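You operate a simulated robot arm through the tools that you are given. There is no shell and no other tool. Be economical: measure what you need, move in short steps, check, and stop when the job is done.

You are at the controls of a simulated robot arm. One attempt, no reset.

TASK
Swap the stapler's yellow cartridge for the blue one.
Fine: stand the yellow one on the desk close to the black stand meanwhile; the new one fully down in the stapler; the yellow one ends in the free well of the black stand. Set down upright: yellow cartridge.

The check looks at the end state, three seconds after you hand in, the way a careful person would. Anything else that was tipped, shoved, dropped, spilled or broken makes it a failure.

THE ROBOT
A 7-joint arm with a two-finger parallel gripper, fixed in place. Base frame: the origin is at the foot of the arm, x ahead of it, y to its left, z up; the work surface is at about z = 0. Readings come in m, degrees, newtons and seconds.
With the tool pointing down near the work surface it reaches from about 0.24 to 0.62 m from the base axis. Its first joint turns from -66.0 to 66.0 degrees. Payload 2.6 kg.
The TCP is the grasp point between the finger pads, 0.03 m short of the fingertips. In the tool frame z runs along the fingers and y along their closing line. Largest opening 0.094 m; finger width 0.028, thickness 0.01; the body of the gripper, 0.05 by 0.096 m, starts 0.055 m behind the TCP.
Orientation is that of the tool frame in the base frame, as a unit quaternion [w, x, y, z]. With the fingers straight down and closing along the base's y, the tool's x points along the base's -x, its y along +y and its z along -z.

THE INTERFACE
- The arm moves only by the tool servo_tool. Its argument "rows" is a list that holds one entry, the list of rows, each a list of 7 numbers: the shift along the base's x, y, z in units of 20 mm (1.0 is 20 mm), then the turn, a rotation vector about the base's x, y, z in units of 4 degrees (1.0 is 4 degrees), then the opening, from 0 (shut) to 1 (fully open). In form: [[[tx, ty, tz, wx, wy, wz, hand], ...]]. A call has 1 to 10 rows; each row shifts and turns the commanded pose from where the row before left it. A call with a number of a shift or a turn outside -1 to 1 is refused whole. Each row takes 0.2 s and may step no farther than 0.05 m and 8.6 degrees from the row before; otherwise, or with a gripper value out of range, the whole call is refused. A pose out of reach is approached as far as the arm can. The call stops where the force on the tool passes 40 N (or 10 N more than at its start, if that is more) or the arm is blocked; 0.2 s more then pass. The fingers move at their own pace (about 0.072 m/s each) and stop on an object; they squeeze with about 27 N. The grip force told is the motor's: it shows also when the fingers shut on nothing. Time passes only in rows, and 0.2 s behind the last, so rows that do not move let the fingers close. The reply holds the time, the measured pose of the TCP, the force on the tool along the base axes, the opening and the grip force, in the units named above and with some noise, with the torque about the TCP (base axes, N m) and any sound that the robot's microphone picked up.
- Cameras (640 x 400 px; columns grow to the right, rows downward): "scene" is fixed at [0.0204, 0.4207, 0.5744]; the picture's right is [-0.89, -0.46, 0.00], its down [-0.23, 0.43, -0.87] and it looks along [0.40, -0.77, -0.49] (base axes); focal length 350 px, centre (320, 200). "wrist" rides on the gripper at [0.076, 0.014, -0.102] in the tool frame; the picture's right is [-0.18, 0.98, 0.00], its down [-0.75, -0.14, -0.64] and it looks along [-0.63, -0.12, 0.77] (tool axes); focal length 243 px, centre (320, 200). There is no depth. A picture from a camera that has moved, and an enlarged one, comes with that camera's place and axes in the base frame and with its lens.
- camera(camera): a new picture of that camera. It takes no simulated time.
- close_up(camera, box): a new picture of the part [left, top, right, bottom] of that camera's present view, enlarged. It takes no simulated time.
- sign_off(): hands the job in; it is judged then, once.

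Work in short steps. Places have to be worked out from the pictures, the camera data and where the tool is seen: move nearer, look again, correct. Check each grasp and each placing, and mend what went wrong. You have 120 turns and 68 pictures in all, those below and enlarged ones among them. Open the gripper and draw the arm clear of the work before you hand the job in, unless the task says otherwise; then end with one line.

The tools are called after "Request:" by a JSON object that holds its "name" and its "arguments". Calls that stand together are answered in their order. servo_tool: Moves the arm, as the interface text tells. Its arguments: {"type":"object","properties":{"rows":{"type":"array"}},"required":["rows"]} The other tools are called the same way: camera (camera) takes a picture; close_up (camera, box) takes an enlarged picture of a part of a camera's view; sign_off () hands the job in.

At the start:

```text
time: 0.0
eef_pos: [0.2839, -0.3597, 0.2469]
ee_rot: [0.0, 0.0, 1.0, 0.0]
ft_force: [-0.4, -0.3, -0.4]
torque: [0.01, -0.01, -0.01]
opening: 0.0942
grip_force: 0.0
```

scene: 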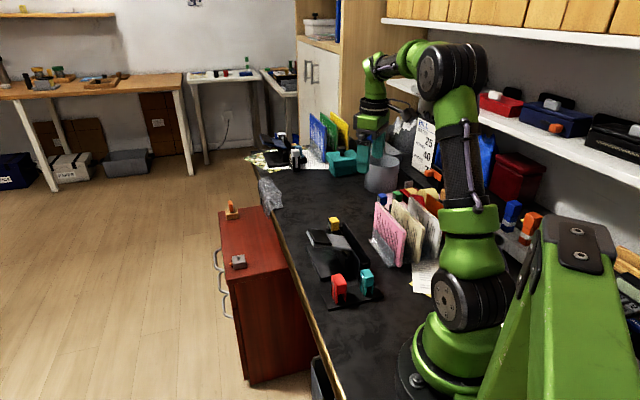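
wrist: 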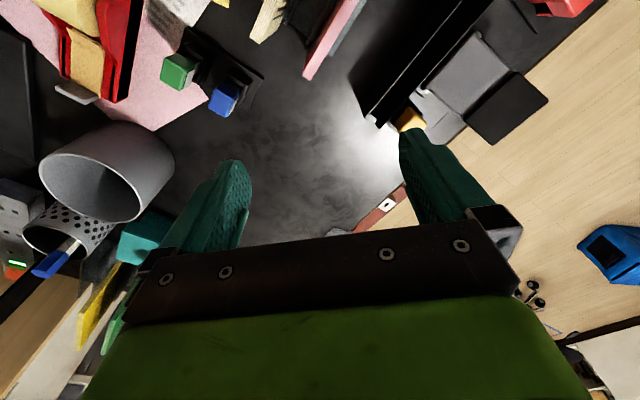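

I'll look closer at the stapler and stands first.

Request:
{"name": "close_up", "arguments": {"camera": "scene", "box": [280, 190, 440, 320]}}

Request:
{"name": "close_up", "arguments": {"camera": "wrist", "box": [140, 0, 300, 130]}}

Request:
{"name": "close_up", "arguments": {"camera": "wrist", "box": [340, 0, 620, 175]}}

```text
3.08 times, centred on (360, 255) of scene
camera zoom: at [0.0204, 0.4207, 0.5744], right [-0.89, -0.46, 0.0], down [-0.23, 0.43, -0.87], along [0.4, -0.77, -0.49], focal length 1076 px, centre (197, 31)
```

zoom: 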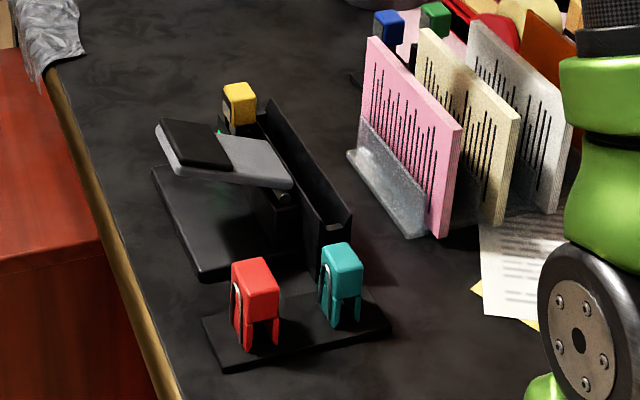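

```text
3.08 times, centred on (220, 65) of wrist
camera zoom: at [0.2084, -0.344, 0.3493], right [0.18, 0.98, 0.0], down [0.75, -0.14, 0.64], along [0.63, -0.12, -0.77], focal length 746 px, centre (628, 615)
```

zoom: 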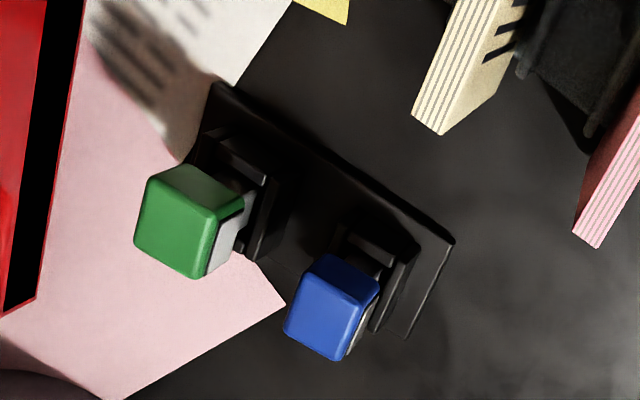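

```text
2.29 times, centred on (480, 88) of wrist
camera zoom: at [0.2084, -0.344, 0.3493], right [0.18, 0.98, 0.0], down [0.75, -0.14, 0.64], along [0.63, -0.12, -0.77], focal length 555 px, centre (-46, 457)
```

zoom: 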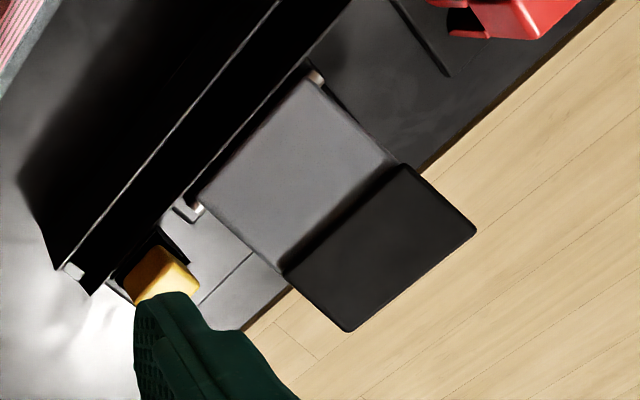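

Estimates: yellow at about (0.333,-0.267,0.08) and blue at about (0.27,-0.455,0.08). I'll raise slightly and shift towards blue for a better look.

Request:
{"name": "servo_tool", "arguments": {"rows": [[[-0.4, -0.8, 0.6, 0, 0, 0, 1], [-0.4, -0.8, 0.6, 0, 0, 0, 1], [-0.4, -0.8, 0.6, 0, 0, 0, 1], [-0.4, -0.8, 0, 0, 0, 0, 1]]]}}

Request:
{"name": "camera", "arguments": {"camera": "wrist"}}

```text
time: 1.0
eef_pos: [0.2521, -0.4237, 0.2819]
ee_rot: [0.0, -0.001, 1.0, -0.001]
ft_force: [-0.6, -0.9, -0.6]
torque: [0.03, -0.01, 0.02]
opening: 0.094
grip_force: 0.1
```

```text
62 pictures are left
camera wrist: at [0.1772, -0.409, 0.384], right [0.18, 0.98, 0.0], down [0.75, -0.14, 0.64], along [0.63, -0.12, -0.77], focal length 243 px, centre (320, 200)
```

wrist: 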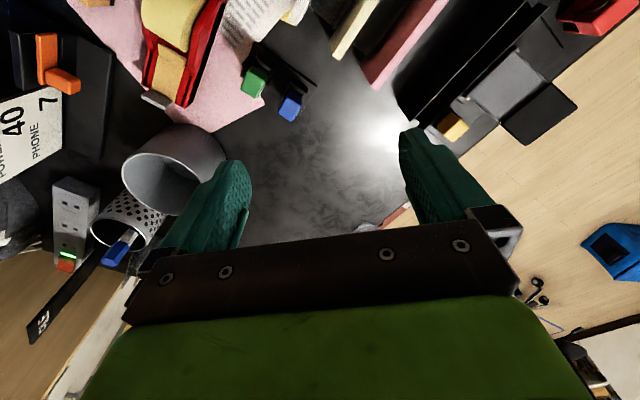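

Request:
{"name": "close_up", "arguments": {"camera": "wrist", "box": [220, 30, 340, 130]}}

Request:
{"name": "close_up", "arguments": {"camera": "wrist", "box": [390, 50, 590, 170]}}

Request:
{"name": "close_up", "arguments": {"camera": "scene", "box": [320, 255, 400, 315]}}

Request:
{"name": "close_up", "arguments": {"camera": "scene", "box": [295, 205, 385, 285]}}

```text
4.00 times, centred on (280, 80) of wrist
camera zoom: at [0.1772, -0.409, 0.384], right [0.18, 0.98, 0.0], down [0.75, -0.14, 0.64], along [0.63, -0.12, -0.77], focal length 970 px, centre (480, 680)
```

zoom: 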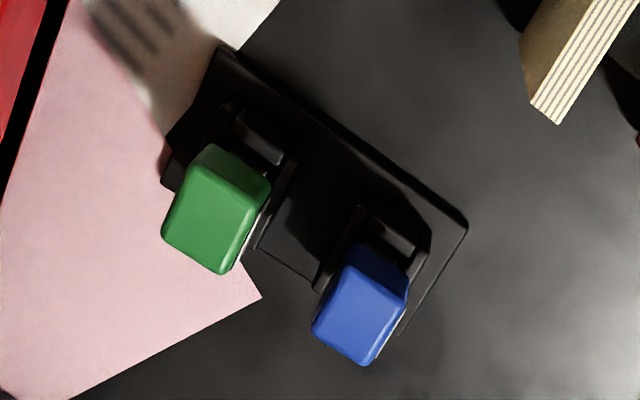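

```text
3.20 times, centred on (490, 110) of wrist
camera zoom: at [0.1772, -0.409, 0.384], right [0.18, 0.98, 0.0], down [0.75, -0.14, 0.64], along [0.63, -0.12, -0.77], focal length 776 px, centre (-224, 488)
```

zoom: 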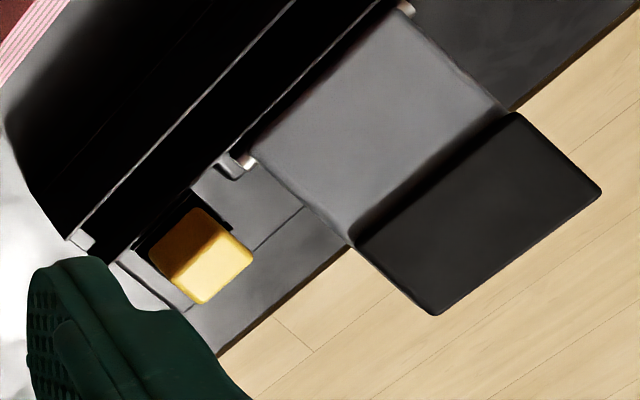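

```text
6.67 times, centred on (360, 285) of scene
camera zoom: at [0.0204, 0.4207, 0.5744], right [-0.89, -0.46, 0.0], down [-0.23, 0.43, -0.87], along [0.4, -0.77, -0.49], focal length 2331 px, centre (53, -367)
```

zoom: 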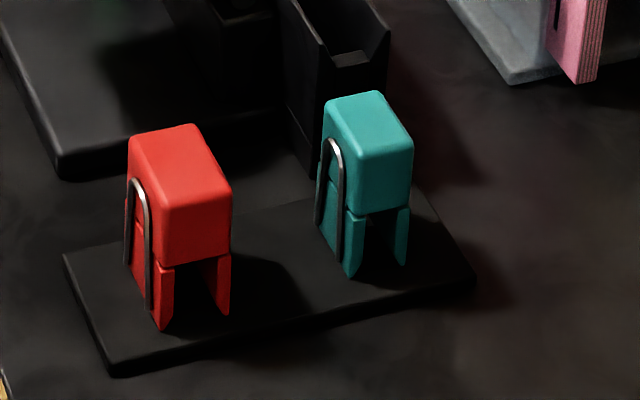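

```text
5.00 times, centred on (340, 245) of scene
camera zoom: at [0.0204, 0.4207, 0.5744], right [-0.89, -0.46, 0.0], down [-0.23, 0.43, -0.87], along [0.4, -0.77, -0.49], focal length 1748 px, centre (220, -25)
```

zoom: 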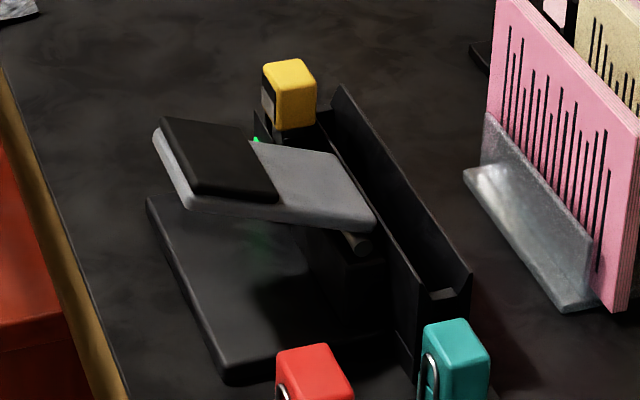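

The green/blue black stand has two wells with its long axis near 45°, and blue sits in the near one. Next I'll look at the stapler from directly above.

Request:
{"name": "servo_tool", "arguments": {"rows": [[[0.5, 1, 0, 0, 0, 0, 1], [0.5, 1, 0, 0, 0, 0, 1], [0.5, 1, 0, 0, 0, 0, 1], [0.5, 1, 0, 0, 0, 0, 1], [0, 1, 0, 0, 0, 0, 1], [0, 1, 0, 0, 0, 0, 1], [0, 1, 0, 0, 0, 0, 1], [0, 0.7, 0, 0, 0, 0, 1]]]}}

Request:
{"name": "camera", "arguments": {"camera": "wrist"}}

```text
time: 2.8
eef_pos: [0.2944, -0.2678, 0.2832]
ee_rot: [-0.001, 0.0, 1.0, 0.0]
ft_force: [0.1, 0.3, 0.6]
torque: [0.01, -0.01, 0.0]
opening: 0.0941
grip_force: 0.0
```

```text
57 pictures are left
camera wrist: at [0.2173, -0.254, 0.3849], right [0.18, 0.98, 0.0], down [0.75, -0.14, 0.64], along [0.63, -0.12, -0.77], focal length 243 px, centre (320, 200)
```

wrist: 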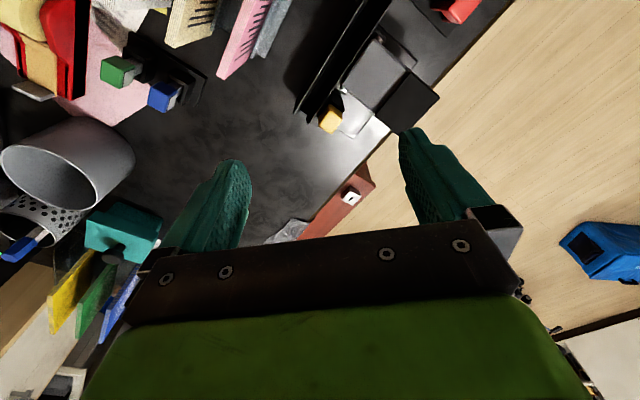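

Request:
{"name": "close_up", "arguments": {"camera": "wrist", "box": [280, 70, 392, 140]}}

Request:
{"name": "close_up", "arguments": {"camera": "wrist", "box": [90, 30, 218, 120]}}

```text
5.71 times, centred on (336, 105) of wrist
camera zoom: at [0.2173, -0.254, 0.3849], right [0.18, 0.98, 0.0], down [0.75, -0.14, 0.64], along [0.63, -0.12, -0.77], focal length 1386 px, centre (229, 743)
```

zoom: 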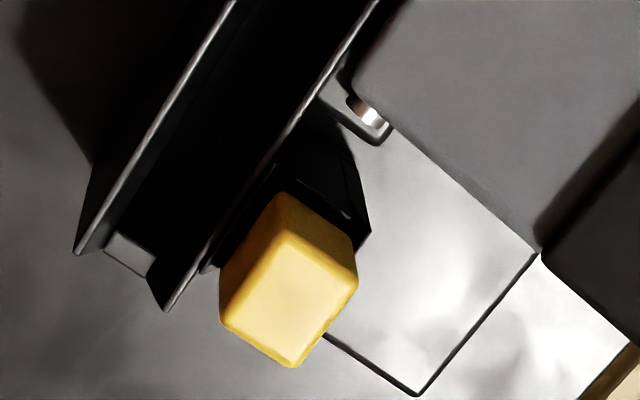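

```text
4.44 times, centred on (154, 75) of wrist
camera zoom: at [0.2173, -0.254, 0.3849], right [0.18, 0.98, 0.0], down [0.75, -0.14, 0.64], along [0.63, -0.12, -0.77], focal length 1078 px, centre (1058, 756)
```

zoom: 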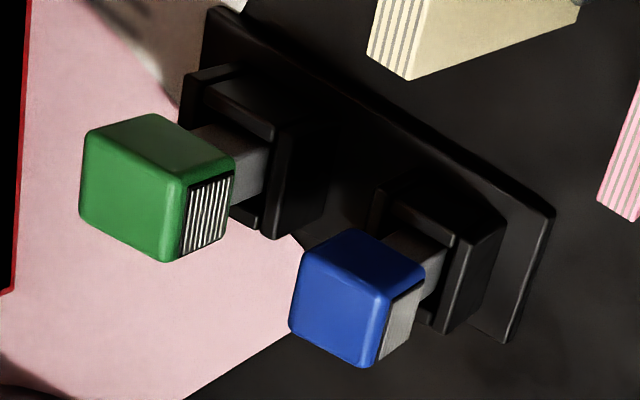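

Yellow top is at about (0.336,-0.264,0.094), blue top at about (0.276,-0.466,0.077), and both are oriented at 45° with the marked face toward +x+y. The fence beside yellow is about z 0.07. I'll turn the tool -45° so the fingers close along (+x,+y), and move over yellow.

Request:
{"name": "servo_tool", "arguments": {"rows": [[[0.173, 0.016, -0.38, 0, 0, -0.9375, 1], [0.173, 0.016, -0.38, 0, 0, -0.9375, 1], [0.173, 0.016, -0.38, 0, 0, -0.9375, 1], [0.173, 0.016, -0.38, 0, 0, -0.9375, 1], [0.173, 0.016, -0.38, 0, 0, -0.9375, 1], [0.173, 0.016, -0.38, 0, 0, -0.9375, 1]]]}}

Request:
{"name": "servo_tool", "arguments": {"rows": [[[0.173, 0.016, -0.38, 0, 0, -0.9375, 1], [0.173, 0.016, -0.38, 0, 0, -0.9375, 1], [0.173, 0.016, -0.38, 0, 0, -0.9375, 1], [0.173, 0.016, -0.38, 0, 0, -0.9375, 1], [0.173, 0.016, -0.38, 0, 0, -0.9375, 1], [0.173, 0.016, -0.38, 0, 0, -0.9375, 1]]]}}

Request:
{"name": "camera", "arguments": {"camera": "wrist"}}

Request:
{"name": "camera", "arguments": {"camera": "scene"}}

```text
time: 4.2
eef_pos: [0.3144, -0.2665, 0.2383]
ee_rot: [0.0, 0.196, 0.981, 0.0]
ft_force: [0.1, 0.0, -0.5]
torque: [-0.05, 0.0, 0.01]
opening: 0.0941
grip_force: 0.0
```

```text
time: 5.6
eef_pos: [0.3349, -0.2662, 0.1931]
ee_rot: [0.001, 0.384, 0.923, 0.0]
ft_force: [-0.3, 1.3, -0.6]
torque: [-0.02, 0.01, 0.0]
opening: 0.0941
grip_force: 0.1
```

```text
54 pictures are left
camera wrist: at [0.2912, -0.2012, 0.2954], right [0.83, 0.56, 0.0], down [0.43, -0.63, 0.64], along [0.36, -0.53, -0.77], focal length 243 px, centre (320, 200)
```

wrist: 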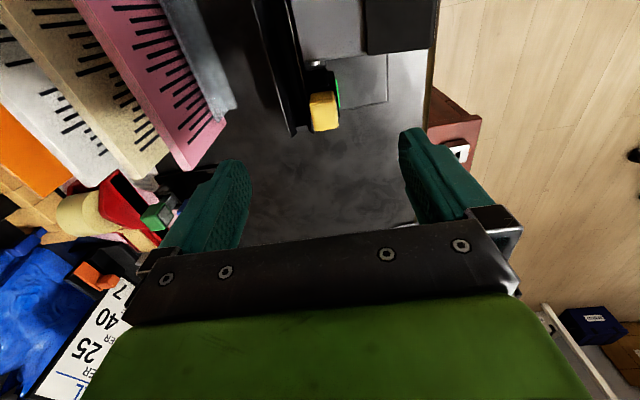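

```text
53 pictures are left
```

scene: 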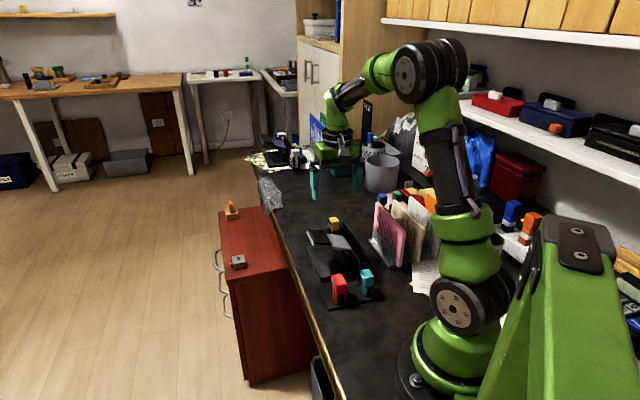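

The tool is roughly over yellow; I'll zoom in to refine.

Request:
{"name": "close_up", "arguments": {"camera": "wrist", "box": [270, 60, 398, 140]}}

Request:
{"name": "close_up", "arguments": {"camera": "scene", "box": [300, 160, 380, 240]}}

```text
5.00 times, centred on (334, 100) of wrist
camera zoom: at [0.2912, -0.2012, 0.2954], right [0.83, 0.56, 0.0], down [0.43, -0.63, 0.64], along [0.36, -0.53, -0.77], focal length 1213 px, centre (250, 700)
```

zoom: 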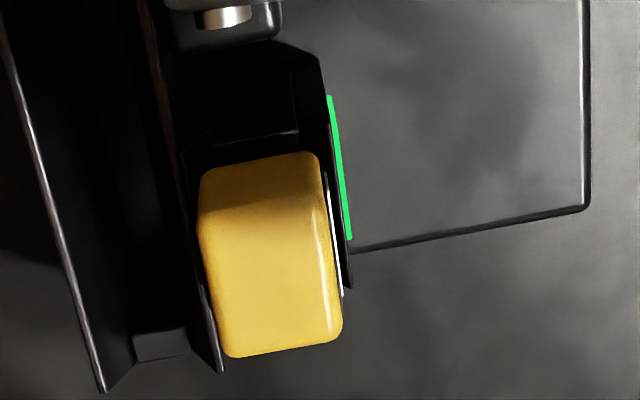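

```text
5.00 times, centred on (340, 200) of scene
camera zoom: at [0.0204, 0.4207, 0.5744], right [-0.89, -0.46, 0.0], down [-0.23, 0.43, -0.87], along [0.4, -0.77, -0.49], focal length 1748 px, centre (220, 200)
```

zoom: 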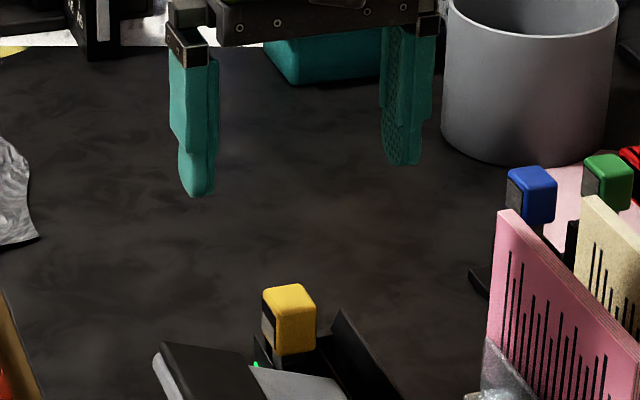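

Refined yellow centre is (0.337,-0.262), with the bay walls at about z 0.07. I'll lower to just above it with the fingers part-closed and check.

Request:
{"name": "servo_tool", "arguments": {"rows": [[[0.08, 0.17, -0.7, 0, 0, 0, 0.6], [0, 0, -0.7, 0, 0, 0, 0.6], [0, 0, -0.7, 0, 0, 0, 0.6], [0, 0, -0.6, 0, 0, 0, 0.6], [0, 0, -0.35, 0, 0, 0, 0.6]]]}}

Request:
{"name": "close_up", "arguments": {"camera": "scene", "box": [290, 170, 390, 250]}}

Request:
{"name": "camera", "arguments": {"camera": "wrist"}}

```text
time: 6.8
eef_pos: [0.3359, -0.2603, 0.1314]
ee_rot: [0.0, 0.383, 0.924, 0.0]
ft_force: [0.7, 1.2, 0.8]
torque: [-0.02, 0.01, -0.03]
opening: 0.0565
grip_force: 0.0
```

```text
5.00 times, centred on (340, 210) of scene
camera zoom: at [0.0204, 0.4207, 0.5744], right [-0.89, -0.46, 0.0], down [-0.23, 0.43, -0.87], along [0.4, -0.77, -0.49], focal length 1748 px, centre (220, 150)
```

zoom: 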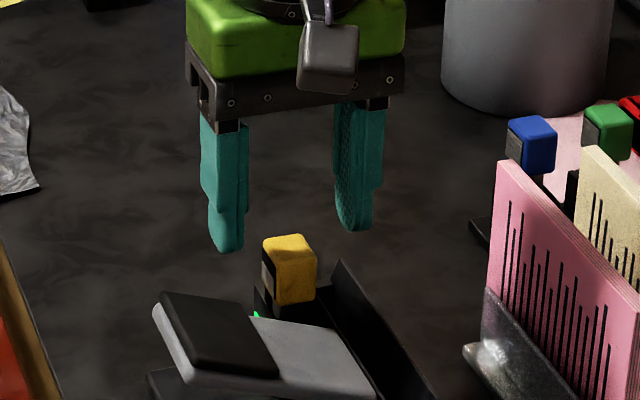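

```text
49 pictures are left
camera wrist: at [0.2927, -0.1964, 0.2343], right [0.83, 0.56, 0.0], down [0.43, -0.63, 0.64], along [0.36, -0.53, -0.77], focal length 243 px, centre (320, 200)
```

wrist: 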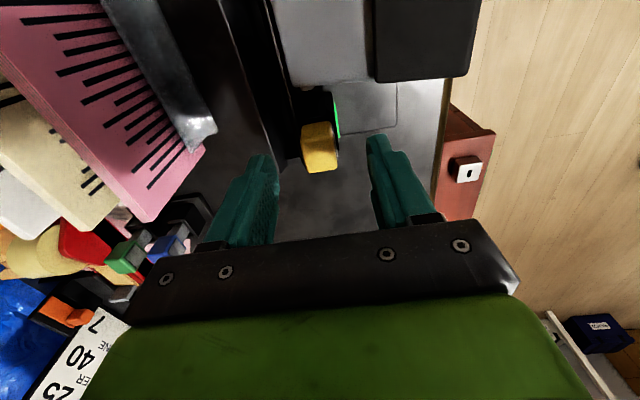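

Yellow is centred between the fingers, so I'll lower to TCP z≈0.105 (tips 0.075) and close.

Request:
{"name": "servo_tool", "arguments": {"rows": [[[0, 0, -0.5, 0, 0, 0, 0.6], [0, 0, -0.5, 0, 0, 0, 0.6], [0, 0, -0.32, 0, 0, 0, 0.6], [0, 0, 0, 0, 0, 0, 0.6]]]}}

Request:
{"name": "close_up", "arguments": {"camera": "scene", "box": [290, 180, 390, 260]}}

```text
time: 7.8
eef_pos: [0.3376, -0.2594, 0.1044]
ee_rot: [0.0, 0.382, 0.924, 0.0]
ft_force: [-0.4, -0.4, 0.4]
torque: [-0.04, 0.0, 0.0]
opening: 0.0564
grip_force: 0.1
```

```text
5.00 times, centred on (340, 220) of scene
camera zoom: at [0.0204, 0.4207, 0.5744], right [-0.89, -0.46, 0.0], down [-0.23, 0.43, -0.87], along [0.4, -0.77, -0.49], focal length 1748 px, centre (220, 100)
```

zoom: 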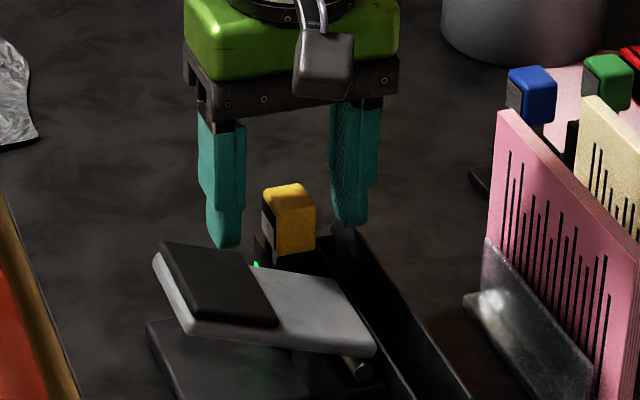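

The fingertips straddle the cap just above the walls; closing.

Request:
{"name": "servo_tool", "arguments": {"rows": [[[0, 0, 0, 0, 0, 0, 0.3], [0, 0, 0, 0, 0, 0, 0.1], [0, 0, 0, 0, 0, 0, 0], [0, 0, 0, 0, 0, 0, 0]]]}}

```text
time: 8.8
eef_pos: [0.3381, -0.2608, 0.1045]
ee_rot: [0.001, 0.382, 0.924, 0.0]
ft_force: [-2.9, -3.0, -0.3]
torque: [-0.1, 0.13, -0.02]
opening: 0.0208
grip_force: 26.4
```

Gripped at 20.8 mm with slight side load. I'll lift straight up slowly.

Request:
{"name": "servo_tool", "arguments": {"rows": [[[-0.02, -0.02, 0.25, 0, 0, 0, 0], [0, 0, 0.25, 0, 0, 0, 0], [0, 0, 0.5, 0, 0, 0, 0], [0, 0, 0.5, 0, 0, 0, 0], [0, 0, 0.7, 0, 0, 0, 0], [0, 0, 0.7, 0, 0, 0, 0]]]}}

Request:
{"name": "close_up", "arguments": {"camera": "scene", "box": [290, 160, 390, 240]}}

```text
time: 10.2
eef_pos: [0.3373, -0.2628, 0.1624]
ee_rot: [0.0, 0.383, 0.924, 0.001]
ft_force: [-0.4, -0.6, -0.3]
torque: [0.01, 0.02, -0.01]
opening: 0.0208
grip_force: 27.2
```

```text
5.00 times, centred on (340, 200) of scene
camera zoom: at [0.0204, 0.4207, 0.5744], right [-0.89, -0.46, 0.0], down [-0.23, 0.43, -0.87], along [0.4, -0.77, -0.49], focal length 1748 px, centre (220, 200)
```

zoom: 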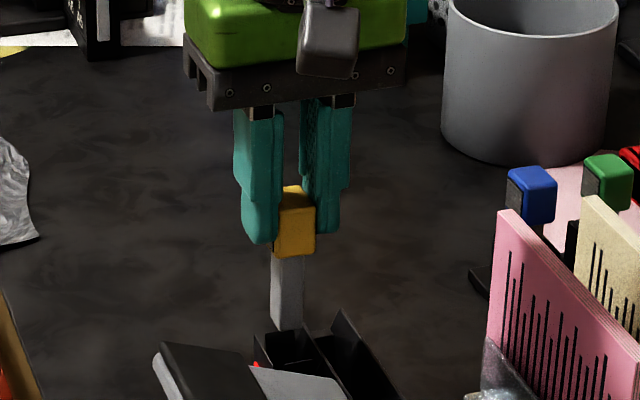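

Yellow is out and its lamp turned red. The cartridge is about 73 mm long with a stem. I'll lift more and carry it to open desk by the stand's end, at about (0.318,-0.424).

Request:
{"name": "servo_tool", "arguments": {"rows": [[[0, 0, 1, 0, 0, 0, 0], [0, 0, 0.9, 0, 0, 0, 0], [-0.1, -1, 0, 0, 0, 0, 0], [-0.1, -1, 0, 0, 0, 0, 0], [-0.1, -1, 0, 0, 0, 0, 0], [-0.1, -1, 0, 0, 0, 0, 0], [-0.1, -1, 0, 0, 0, 0, 0], [-0.1, -1, 0, 0, 0, 0, 0], [-0.15, -1, 0, 0, 0, 0, 0], [-0.2, -1, 0, 0, 0, 0, 0]]]}}

Request:
{"name": "camera", "arguments": {"camera": "wrist"}}

Request:
{"name": "camera", "arguments": {"camera": "scene"}}

```text
time: 12.4
eef_pos: [0.3176, -0.4212, 0.1987]
ee_rot: [0.0, 0.383, 0.924, 0.001]
ft_force: [0.0, -0.9, 0.1]
torque: [0.03, 0.0, -0.01]
opening: 0.0208
grip_force: 27.3
```

```text
46 pictures are left
camera wrist: at [0.2748, -0.3579, 0.3014], right [0.83, 0.56, 0.0], down [0.43, -0.63, 0.64], along [0.36, -0.53, -0.77], focal length 243 px, centre (320, 200)
```

wrist: 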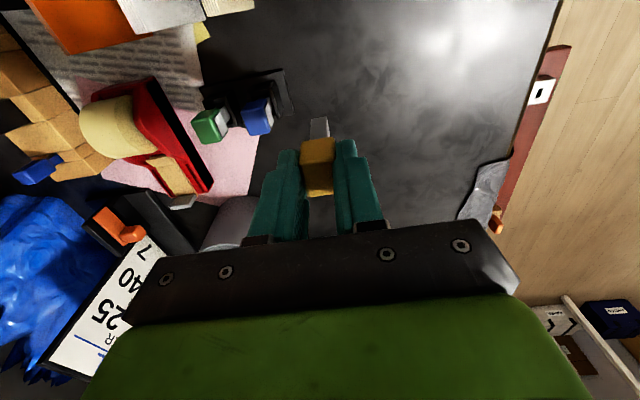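

```text
45 pictures are left
```

scene: 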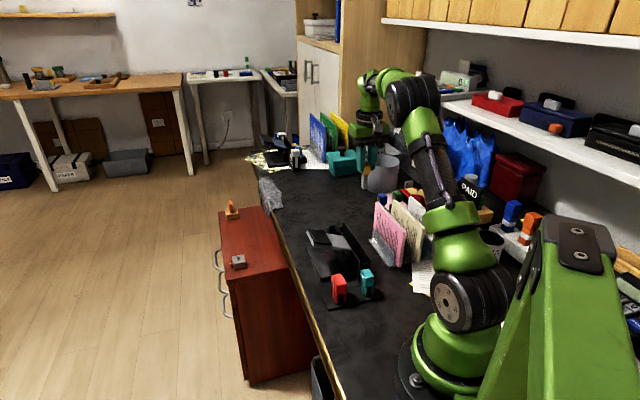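

Carry is fine; I'll zoom on the stand and landing area.

Request:
{"name": "close_up", "arguments": {"camera": "wrist", "box": [180, 60, 360, 200]}}

```text
2.86 times, centred on (270, 130) of wrist
camera zoom: at [0.2748, -0.3579, 0.3014], right [0.83, 0.56, 0.0], down [0.43, -0.63, 0.64], along [0.36, -0.53, -0.77], focal length 693 px, centre (463, 400)
```

zoom: 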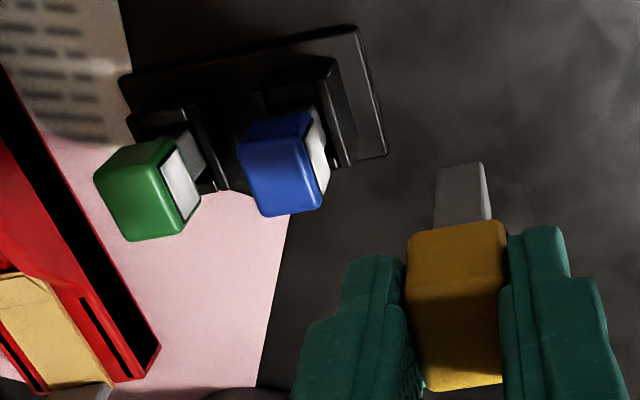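

Landing spot is clear desk, 37 mm beyond the stand's end. Lowering to near the surface.

Request:
{"name": "servo_tool", "arguments": {"rows": [[[0, 0, -0.9, 0, 0, 0, 0], [0, 0, -0.9, 0, 0, 0, 0], [0, 0, -0.9, 0, 0, 0, 0], [0, 0, -0.9, 0, 0, 0, 0], [0, 0, -0.9, 0, 0, 0, 0], [0, 0, -0.5, 0, 0, 0, 0]]]}}

Request:
{"name": "servo_tool", "arguments": {"rows": [[[0, 0, -0.2, 0, 0, 0, 0], [0, 0, -0.15, 0, 0, 0, 0], [0, 0, -0.1, 0, 0, 0, 0]]]}}

Request:
{"name": "close_up", "arguments": {"camera": "scene", "box": [330, 140, 430, 220]}}

```text
time: 13.8
eef_pos: [0.316, -0.423, 0.1005]
ee_rot: [-0.001, 0.383, 0.924, 0.0]
ft_force: [-0.3, 0.4, 0.6]
torque: [-0.01, -0.01, 0.01]
opening: 0.0209
grip_force: 26.4
```

```text
time: 14.6
eef_pos: [0.3169, -0.4214, 0.0922]
ee_rot: [0.0, 0.382, 0.924, 0.0]
ft_force: [0.5, -0.4, -0.1]
torque: [-0.02, -0.01, 0.03]
opening: 0.0211
grip_force: 27.3
```

```text
5.00 times, centred on (380, 180) of scene
camera zoom: at [0.0204, 0.4207, 0.5744], right [-0.89, -0.46, 0.0], down [-0.23, 0.43, -0.87], along [0.4, -0.77, -0.49], focal length 1748 px, centre (20, 300)
```

zoom: 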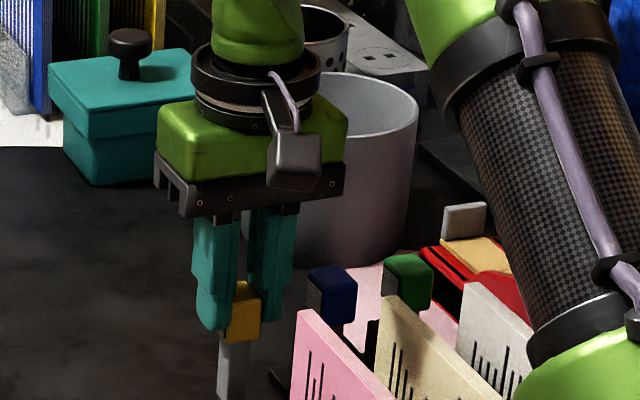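

No contact yet; continuing down in small steps.

Request:
{"name": "servo_tool", "arguments": {"rows": [[[0, 0, -0.15, 0, 0, 0, 0], [0, 0, -0.1, 0, 0, 0, 0], [0, 0, -0.1, 0, 0, 0, 0]]]}}

```text
time: 15.4
eef_pos: [0.3162, -0.4217, 0.0849]
ee_rot: [0.0, 0.382, 0.924, 0.0]
ft_force: [-0.5, -0.9, -0.4]
torque: [0.01, -0.03, -0.02]
opening: 0.0209
grip_force: 26.8
```

Request:
{"name": "servo_tool", "arguments": {"rows": [[[0, 0, -0.1, 0, 0, 0, 0], [0, 0, -0.1, 0, 0, 0, 0]]]}}

Request:
{"name": "close_up", "arguments": {"camera": "scene", "box": [340, 180, 420, 240]}}

```text
time: 16.0
eef_pos: [0.3176, -0.424, 0.0828]
ee_rot: [0.004, 0.383, 0.924, -0.001]
ft_force: [1.3, 0.3, 18.6]
torque: [0.04, -0.11, 0.02]
opening: 0.021
grip_force: 26.3
```

```text
6.67 times, centred on (380, 210) of scene
camera zoom: at [0.0203, 0.4208, 0.5743], right [-0.89, -0.46, 0.0], down [-0.23, 0.43, -0.87], along [0.4, -0.77, -0.49], focal length 2331 px, centre (-80, 133)
```

zoom: 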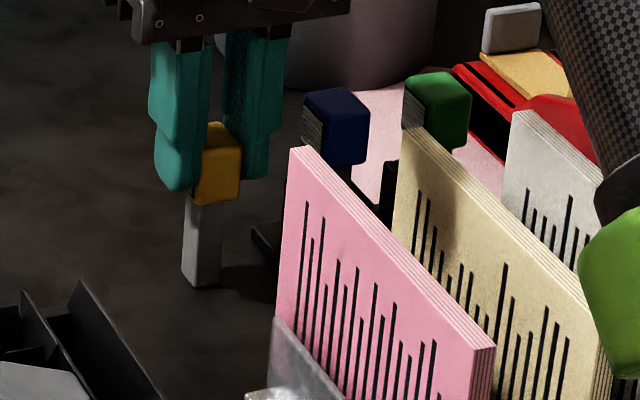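

Contact at TCP z 0.083. I'll relieve the pressure slightly, then open and rise.

Request:
{"name": "servo_tool", "arguments": {"rows": [[[0, 0, 0.04, 0, 0, 0, 0], [0, 0, 0, 0, 0, 0, 0]]]}}

```text
time: 16.6
eef_pos: [0.3155, -0.4222, 0.0828]
ee_rot: [0.001, 0.383, 0.924, -0.001]
ft_force: [3.4, -4.2, 15.9]
torque: [-0.38, -0.32, 0.02]
opening: 0.0205
grip_force: 27.0
```

Request:
{"name": "servo_tool", "arguments": {"rows": [[[0, 0, 0.06, 0, 0, 0, 0], [0, 0, 0, 0, 0, 0, 0]]]}}

```text
time: 17.2
eef_pos: [0.3161, -0.4209, 0.0833]
ee_rot: [0.0, 0.383, 0.924, 0.0]
ft_force: [2.1, -2.1, 10.1]
torque: [-0.21, -0.23, -0.01]
opening: 0.0208
grip_force: 26.9
```

Request:
{"name": "servo_tool", "arguments": {"rows": [[[0, 0, 0.08, 0, 0, 0, 0], [0, 0, 0, 0, 0, 0, 0]]]}}

```text
time: 17.8
eef_pos: [0.3161, -0.4201, 0.0836]
ee_rot: [-0.002, 0.383, 0.924, 0.001]
ft_force: [-0.4, 0.2, -0.3]
torque: [-0.03, -0.03, 0.0]
opening: 0.0207
grip_force: 26.9
```

Load is nil, so the base is just at the desk. Opening gently.

Request:
{"name": "servo_tool", "arguments": {"rows": [[[0, 0, 0, 0, 0, 0, 0.26], [0, 0, 0, 0, 0, 0, 0.32], [0, 0, 0, 0, 0, 0, 0.45], [0, 0, 0, 0, 0, 0, 0.5]]]}}

Request:
{"name": "servo_tool", "arguments": {"rows": [[[0, 0, 0.5, 0, 0, 0, 0.5], [0, 0, 0.7, 0, 0, 0, 0.5], [0, 0, 0.9, 0, 0, 0, 0.5], [0, 0, 0.9, 0, 0, 0, 0.5]]]}}

Request:
{"name": "close_up", "arguments": {"camera": "scene", "box": [340, 160, 440, 240]}}

Request:
{"name": "camera", "arguments": {"camera": "wrist"}}

```text
time: 18.8
eef_pos: [0.3151, -0.4216, 0.0849]
ee_rot: [0.0, 0.382, 0.924, -0.001]
ft_force: [0.3, 0.1, 0.2]
torque: [0.03, 0.01, 0.04]
opening: 0.0473
grip_force: 0.0
```

```text
time: 19.8
eef_pos: [0.3182, -0.4208, 0.1422]
ee_rot: [0.0, 0.383, 0.924, 0.0]
ft_force: [-0.2, -0.8, -1.0]
torque: [-0.01, 0.03, -0.01]
opening: 0.0474
grip_force: 0.1
```

```text
5.00 times, centred on (390, 200) of scene
camera zoom: at [0.0204, 0.4207, 0.5744], right [-0.89, -0.46, 0.0], down [-0.23, 0.43, -0.87], along [0.4, -0.77, -0.49], focal length 1748 px, centre (-30, 200)
```

zoom: 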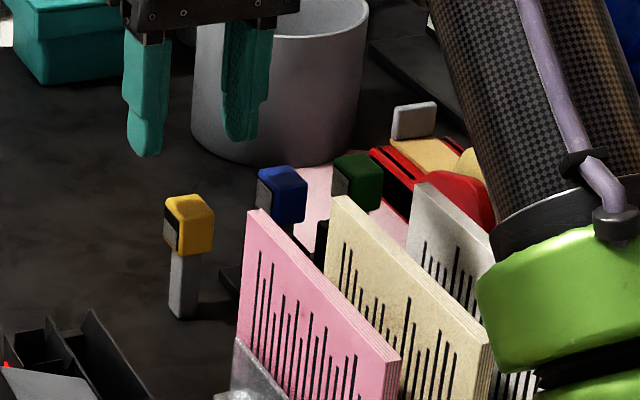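

```text
40 pictures are left
camera wrist: at [0.2742, -0.3568, 0.2446], right [0.82, 0.57, 0.0], down [0.43, -0.63, 0.64], along [0.36, -0.53, -0.77], focal length 243 px, centre (320, 200)
```

wrist: 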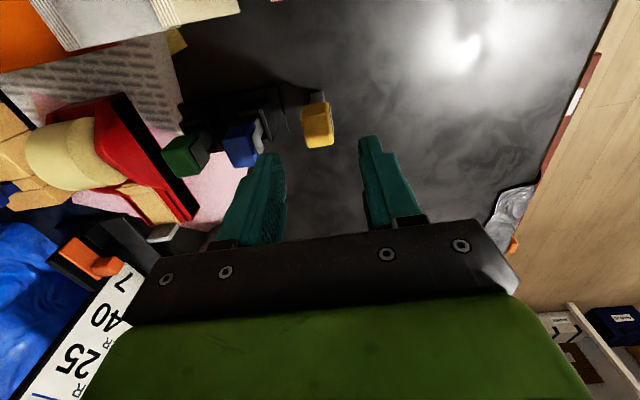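

Yellow stands upright. I'll zoom to calibrate blue's position against yellow's known one.

Request:
{"name": "close_up", "arguments": {"camera": "wrist", "box": [150, 70, 350, 195]}}

```text
3.20 times, centred on (250, 132) of wrist
camera zoom: at [0.2742, -0.3568, 0.2446], right [0.82, 0.57, 0.0], down [0.43, -0.63, 0.64], along [0.36, -0.53, -0.77], focal length 776 px, centre (544, 416)
```

zoom: 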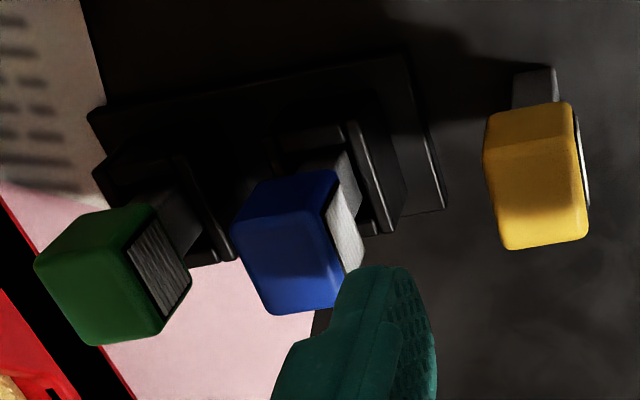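

Calibration agrees to about 1 mm: blue centre is (0.276,-0.467). Moving above it with opening about 40 mm to clear green.

Request:
{"name": "servo_tool", "arguments": {"rows": [[[-0.5, -0.6, 0, 0, 0, 0, 0.42], [-0.5, -0.6, 0, 0, 0, 0, 0.42], [-0.5, -0.6, 0, 0, 0, 0, 0.42], [-0.55, -0.5, 0, 0, 0, 0, 0.42], [0, 0, -0.5, 0, 0, 0, 0.42], [0, 0, -0.2, 0, 0, 0, 0.42], [0, 0, 0, 0, 0, 0, 0.42]]]}}

Request:
{"name": "camera", "arguments": {"camera": "wrist"}}

Request:
{"name": "close_up", "arguments": {"camera": "scene", "box": [350, 150, 450, 230]}}

```text
time: 21.4
eef_pos: [0.2753, -0.4674, 0.13]
ee_rot: [0.0, 0.382, 0.924, 0.001]
ft_force: [0.1, -0.2, 0.5]
torque: [-0.01, 0.0, 0.0]
opening: 0.0394
grip_force: 0.2
```

```text
38 pictures are left
camera wrist: at [0.2317, -0.4027, 0.2322], right [0.83, 0.56, 0.0], down [0.43, -0.63, 0.64], along [0.36, -0.53, -0.77], focal length 243 px, centre (320, 200)
```

wrist: 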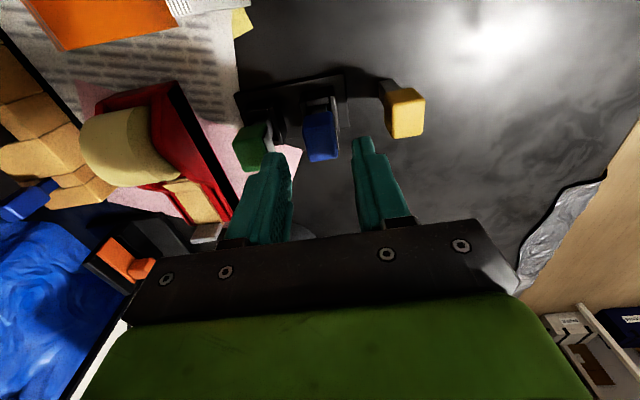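

```text
5.00 times, centred on (400, 190) of scene
camera zoom: at [0.0204, 0.4207, 0.5744], right [-0.89, -0.46, 0.0], down [-0.23, 0.43, -0.87], along [0.4, -0.77, -0.49], focal length 1748 px, centre (-80, 250)
```

zoom: 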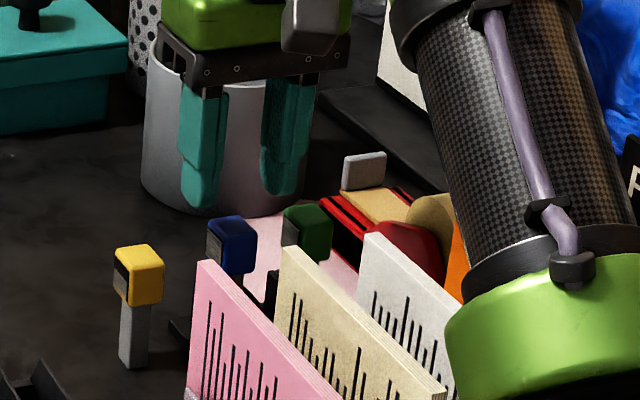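

Blue is centred between the fingers and green is clear. Descending to TCP z≈0.0875.

Request:
{"name": "servo_tool", "arguments": {"rows": [[[0, 0, -0.6, 0, 0, 0, 0.42], [0, 0, -0.6, 0, 0, 0, 0.42], [0, 0, -0.5, 0, 0, 0, 0.42], [0, 0, -0.42, 0, 0, 0, 0.42], [0, 0, 0, 0, 0, 0, 0.42]]]}}

Request:
{"name": "close_up", "arguments": {"camera": "scene", "box": [350, 150, 450, 230]}}

Request:
{"name": "close_up", "arguments": {"camera": "wrist", "box": [210, 60, 450, 210]}}

```text
time: 22.6
eef_pos: [0.2758, -0.4672, 0.0867]
ee_rot: [0.0, 0.383, 0.924, 0.0]
ft_force: [-0.4, -0.1, 0.7]
torque: [0.01, -0.01, 0.03]
opening: 0.0395
grip_force: 0.0
```

```text
5.00 times, centred on (400, 190) of scene
camera zoom: at [0.0204, 0.4207, 0.5744], right [-0.89, -0.46, 0.0], down [-0.23, 0.43, -0.87], along [0.4, -0.77, -0.49], focal length 1748 px, centre (-80, 250)
```

zoom: 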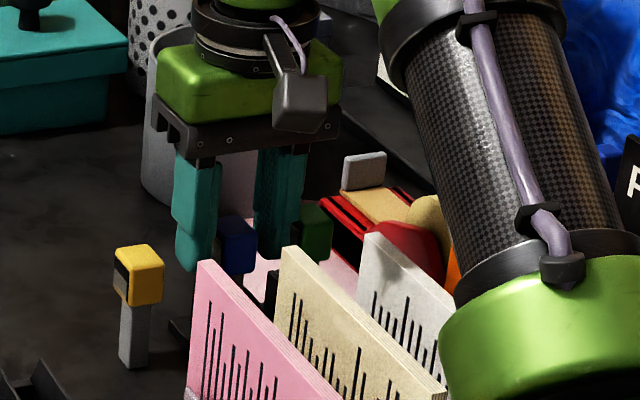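

```text
2.67 times, centred on (330, 135) of wrist
camera zoom: at [0.2321, -0.403, 0.189], right [0.83, 0.56, 0.0], down [0.43, -0.63, 0.64], along [0.36, -0.53, -0.77], focal length 647 px, centre (293, 373)
```

zoom: 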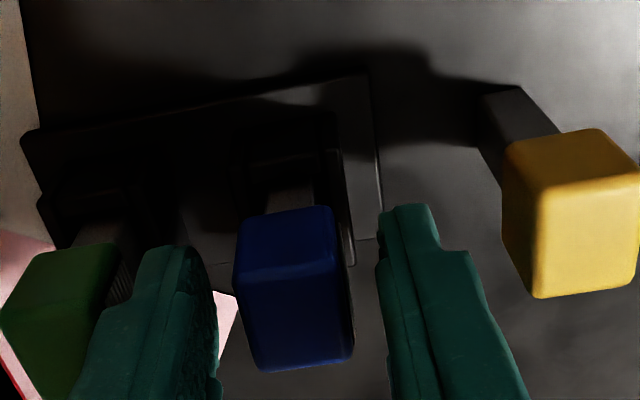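

Aligned; small 1 mm shift toward (-,-), then closing.

Request:
{"name": "servo_tool", "arguments": {"rows": [[[-0.035, -0.035, 0, 0, 0, 0, 0.42], [0, 0, 0, 0, 0, 0, 0.25], [0, 0, 0, 0, 0, 0, 0.1], [0, 0, 0, 0, 0, 0, 0], [0, 0, 0, 0, 0, 0, 0]]]}}

```text
time: 23.8
eef_pos: [0.2742, -0.4681, 0.0875]
ee_rot: [0.0, 0.383, 0.924, 0.0]
ft_force: [0.3, 0.2, 0.1]
torque: [-0.01, 0.02, -0.01]
opening: 0.0205
grip_force: 27.1
```

Gripped with no side load; this seat is at TCP (0.2745,-0.4677). Lifting straight up.

Request:
{"name": "servo_tool", "arguments": {"rows": [[[0, 0, 0.25, 0, 0, 0, 0], [0, 0, 0.5, 0, 0, 0, 0], [0, 0, 0.8, 0, 0, 0, 0], [0, 0, 0.9, 0, 0, 0, 0], [0, 0, 0.9, 0, 0, 0, 0], [0, 0, 0.9, 0, 0, 0, 0], [0, 0, 0.9, 0, 0, 0, 0], [0, 0, 0.6, 0, 0, 0, 0]]]}}

Request:
{"name": "close_up", "arguments": {"camera": "scene", "box": [340, 130, 440, 210]}}

Request:
{"name": "close_up", "arguments": {"camera": "wrist", "box": [210, 60, 450, 210]}}

```text
time: 25.6
eef_pos: [0.2768, -0.4691, 0.2027]
ee_rot: [0.0, 0.382, 0.924, 0.0]
ft_force: [0.0, -0.6, -1.0]
torque: [0.03, -0.01, -0.04]
opening: 0.0207
grip_force: 27.3
```

```text
5.00 times, centred on (390, 170) of scene
camera zoom: at [0.0204, 0.4207, 0.5744], right [-0.89, -0.46, 0.0], down [-0.23, 0.43, -0.87], along [0.4, -0.77, -0.49], focal length 1748 px, centre (-30, 350)
```

zoom: 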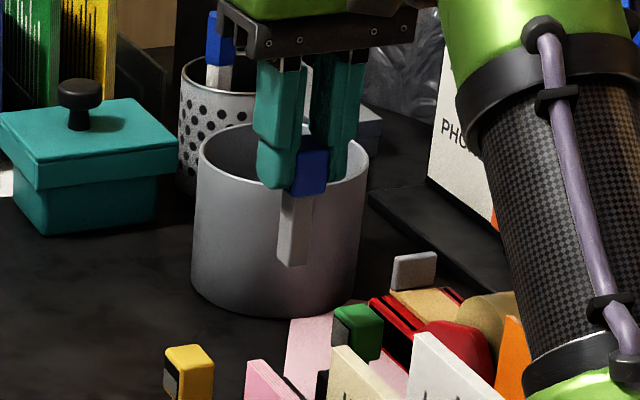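

```text
2.67 times, centred on (330, 135) of wrist
camera zoom: at [0.232, -0.405, 0.3041], right [0.83, 0.56, 0.0], down [0.43, -0.63, 0.64], along [0.36, -0.53, -0.77], focal length 647 px, centre (293, 373)
```

zoom: 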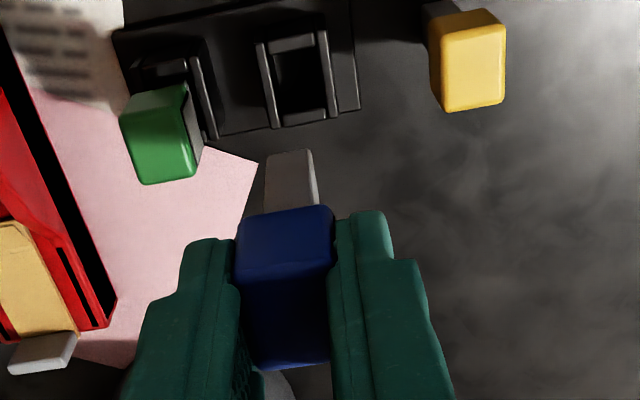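

Blue is cleanly held with its stem straight and the well is free. Carrying it to above the stapler bay at (0.337,-0.261).

Request:
{"name": "servo_tool", "arguments": {"rows": [[[0.77, 0.4, 0.2, 0, 0, 0, 0], [0.77, 0.5, 0, 0, 0, 0, 0], [0.77, 0.5, 0, 0, 0, 0, 0], [0.76, 0.6, 0, 0, 0, 0, 0], [0, 0.95, 0, 0, 0, 0, 0], [0, 0.95, 0, 0, 0, 0, 0], [0, 0.95, 0, 0, 0, 0, 0], [0, 0.95, 0, 0, 0, 0, 0], [0, 0.95, 0, 0, 0, 0, 0], [0, 0.95, 0, 0, 0, 0, 0]]]}}

Request:
{"name": "servo_tool", "arguments": {"rows": [[[0, 0.95, 0, 0, 0, 0, 0], [0, 0.95, 0, 0, 0, 0, 0], [0, 0.7, 0, 0, 0, 0, 0], [0, 0, 0, 0, 0, 0, 0]]]}}

```text
time: 27.8
eef_pos: [0.3353, -0.3137, 0.2068]
ee_rot: [0.0, 0.383, 0.924, 0.0]
ft_force: [-0.7, -0.3, -0.2]
torque: [0.0, 0.01, 0.01]
opening: 0.0209
grip_force: 26.5
```

```text
time: 28.8
eef_pos: [0.3339, -0.2611, 0.206]
ee_rot: [-0.001, 0.382, 0.924, 0.0]
ft_force: [0.1, -0.1, -0.3]
torque: [0.01, 0.01, 0.0]
opening: 0.0206
grip_force: 27.0
```

Measured x is about 2 mm short; I'll correct and lower to just above the bay.

Request:
{"name": "servo_tool", "arguments": {"rows": [[[0.1, 0, -0.5, 0, 0, 0, 0], [0, 0, -0.5, 0, 0, 0, 0], [0, 0, -0.5, 0, 0, 0, 0], [0, 0, -0.35, 0, 0, 0, 0], [0, 0, 0, 0, 0, 0, 0]]]}}

Request:
{"name": "servo_tool", "arguments": {"rows": [[[0, 0, 0, 0, 0, 0, 0]]]}}

Request:
{"name": "servo_tool", "arguments": {"rows": [[[0, 0, 0, 0, 0, 0, 0]]]}}

Request:
{"name": "close_up", "arguments": {"camera": "scene", "box": [300, 170, 380, 250]}}

Request:
{"name": "close_up", "arguments": {"camera": "wrist", "box": [240, 60, 432, 180]}}

```text
time: 30.0
eef_pos: [0.338, -0.262, 0.1693]
ee_rot: [0.0, 0.382, 0.924, 0.0]
ft_force: [0.0, 0.0, -0.3]
torque: [-0.02, 0.02, 0.04]
opening: 0.0209
grip_force: 27.4
```

```text
time: 30.4
eef_pos: [0.3376, -0.2618, 0.1691]
ee_rot: [0.0, 0.383, 0.924, 0.0]
ft_force: [-0.4, 0.2, -0.6]
torque: [0.01, -0.02, 0.0]
opening: 0.0208
grip_force: 26.6
```

```text
time: 30.8
eef_pos: [0.3377, -0.2626, 0.169]
ee_rot: [0.0, 0.383, 0.924, 0.0]
ft_force: [-0.1, -1.4, -0.2]
torque: [0.02, 0.02, 0.01]
opening: 0.0208
grip_force: 27.2
```

```text
5.00 times, centred on (340, 210) of scene
camera zoom: at [0.0204, 0.4207, 0.5744], right [-0.89, -0.46, 0.0], down [-0.23, 0.43, -0.87], along [0.4, -0.77, -0.49], focal length 1748 px, centre (220, 150)
```

zoom: 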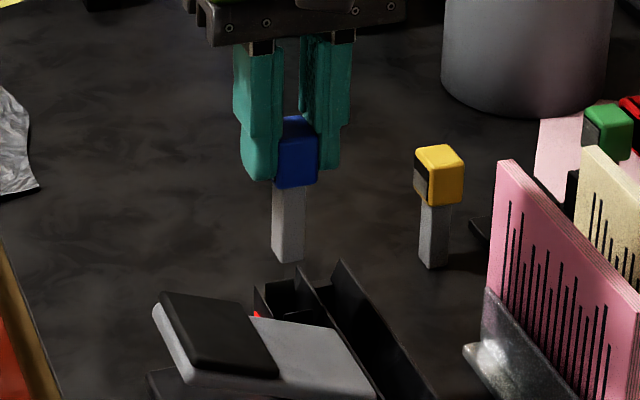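

```text
3.33 times, centred on (336, 120) of wrist
camera zoom: at [0.2947, -0.1981, 0.2713], right [0.83, 0.56, 0.0], down [0.43, -0.63, 0.64], along [0.36, -0.53, -0.77], focal length 809 px, centre (267, 467)
```

zoom: 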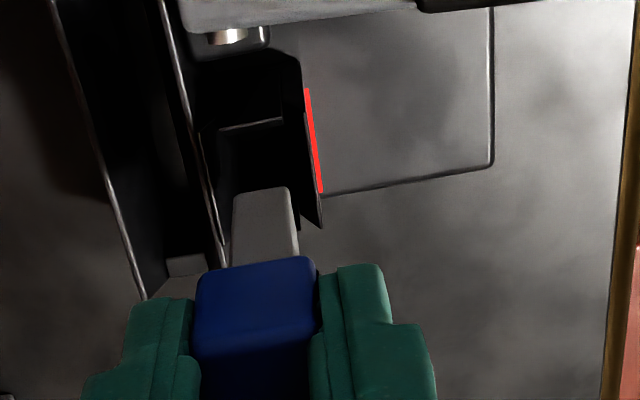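

Stem lines up with the bay laterally, as yellow did. Lowering in until the stem just enters the bay.

Request:
{"name": "servo_tool", "arguments": {"rows": [[[0, 0.03, -0.3, 0, 0, 0, 0], [0, 0, -0.3, 0, 0, 0, 0], [0, 0, -0.3, 0, 0, 0, 0], [0, 0, -0.2, 0, 0, 0, 0]]]}}

Request:
{"name": "close_up", "arguments": {"camera": "scene", "box": [310, 190, 370, 250]}}

Request:
{"name": "close_up", "arguments": {"camera": "wrist", "box": [270, 70, 382, 140]}}

```text
time: 31.8
eef_pos: [0.3394, -0.2629, 0.1488]
ee_rot: [0.0, 0.383, 0.924, 0.0]
ft_force: [-0.5, -0.6, -0.5]
torque: [0.01, -0.02, 0.0]
opening: 0.0208
grip_force: 27.5
```

```text
6.67 times, centred on (340, 220) of scene
camera zoom: at [0.0204, 0.4207, 0.5744], right [-0.89, -0.46, 0.0], down [-0.23, 0.43, -0.87], along [0.4, -0.77, -0.49], focal length 2331 px, centre (187, 67)
```

zoom: 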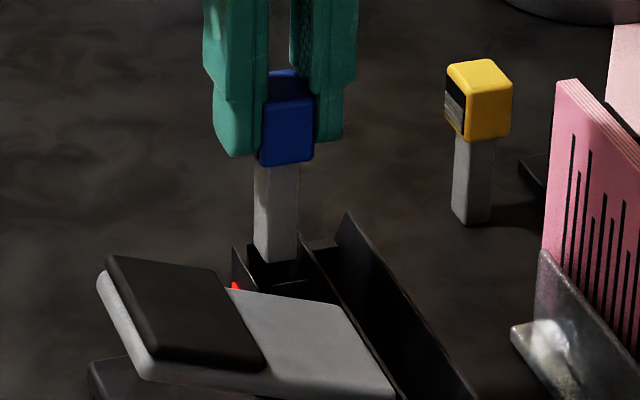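

```text
5.71 times, centred on (326, 105) of wrist
camera zoom: at [0.2949, -0.1979, 0.2504], right [0.83, 0.56, 0.0], down [0.43, -0.63, 0.64], along [0.36, -0.53, -0.77], focal length 1386 px, centre (286, 743)
```

zoom: 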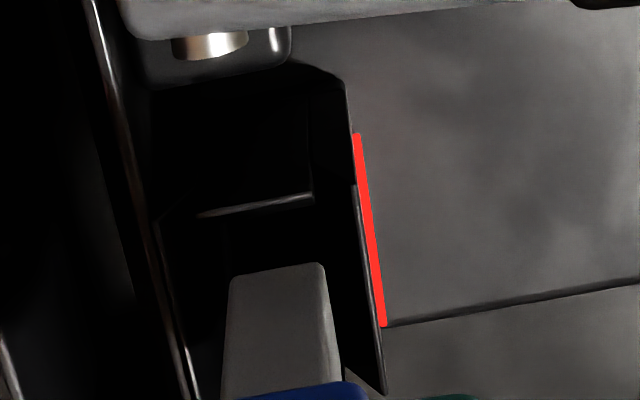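

The stem is entering between the walls with no force. Continuing slowly.

Request:
{"name": "servo_tool", "arguments": {"rows": [[[0, 0, -0.25, 0, 0, 0, 0], [0, 0, -0.25, 0, 0, 0, 0], [0, 0, -0.25, 0, 0, 0, 0]]]}}

Request:
{"name": "close_up", "arguments": {"camera": "wrist", "box": [270, 70, 382, 140]}}

```text
time: 32.6
eef_pos: [0.3413, -0.2614, 0.1335]
ee_rot: [0.001, 0.383, 0.924, 0.0]
ft_force: [-1.2, -2.0, 1.5]
torque: [-0.13, 0.1, -0.02]
opening: 0.021
grip_force: 26.9
```

```text
5.71 times, centred on (326, 105) of wrist
camera zoom: at [0.2955, -0.1972, 0.2354], right [0.83, 0.56, 0.0], down [0.43, -0.63, 0.64], along [0.36, -0.53, -0.77], focal length 1386 px, centre (286, 743)
```

zoom: 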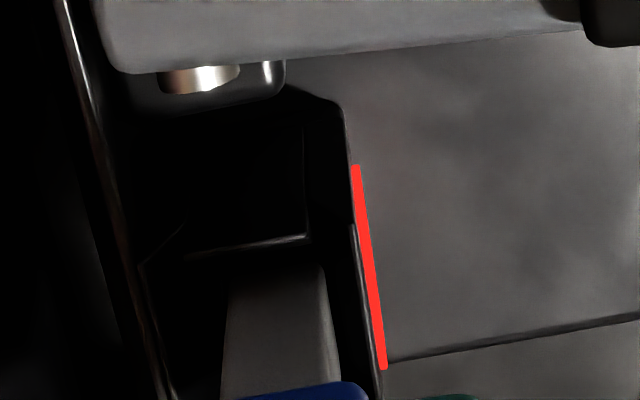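

Slight contact on the (+,+) wall; nudging 1.5 mm toward (-,-) and continuing.

Request:
{"name": "servo_tool", "arguments": {"rows": [[[-0.06, -0.04, 0, 0, 0, 0, 0], [0, 0, -0.2, 0, 0, 0, 0], [0, 0, -0.2, 0, 0, 0, 0]]]}}

```text
time: 33.4
eef_pos: [0.3378, -0.2621, 0.1247]
ee_rot: [0.0, 0.383, 0.924, 0.0]
ft_force: [0.0, -0.1, -0.4]
torque: [-0.01, 0.02, 0.04]
opening: 0.0207
grip_force: 27.5
```

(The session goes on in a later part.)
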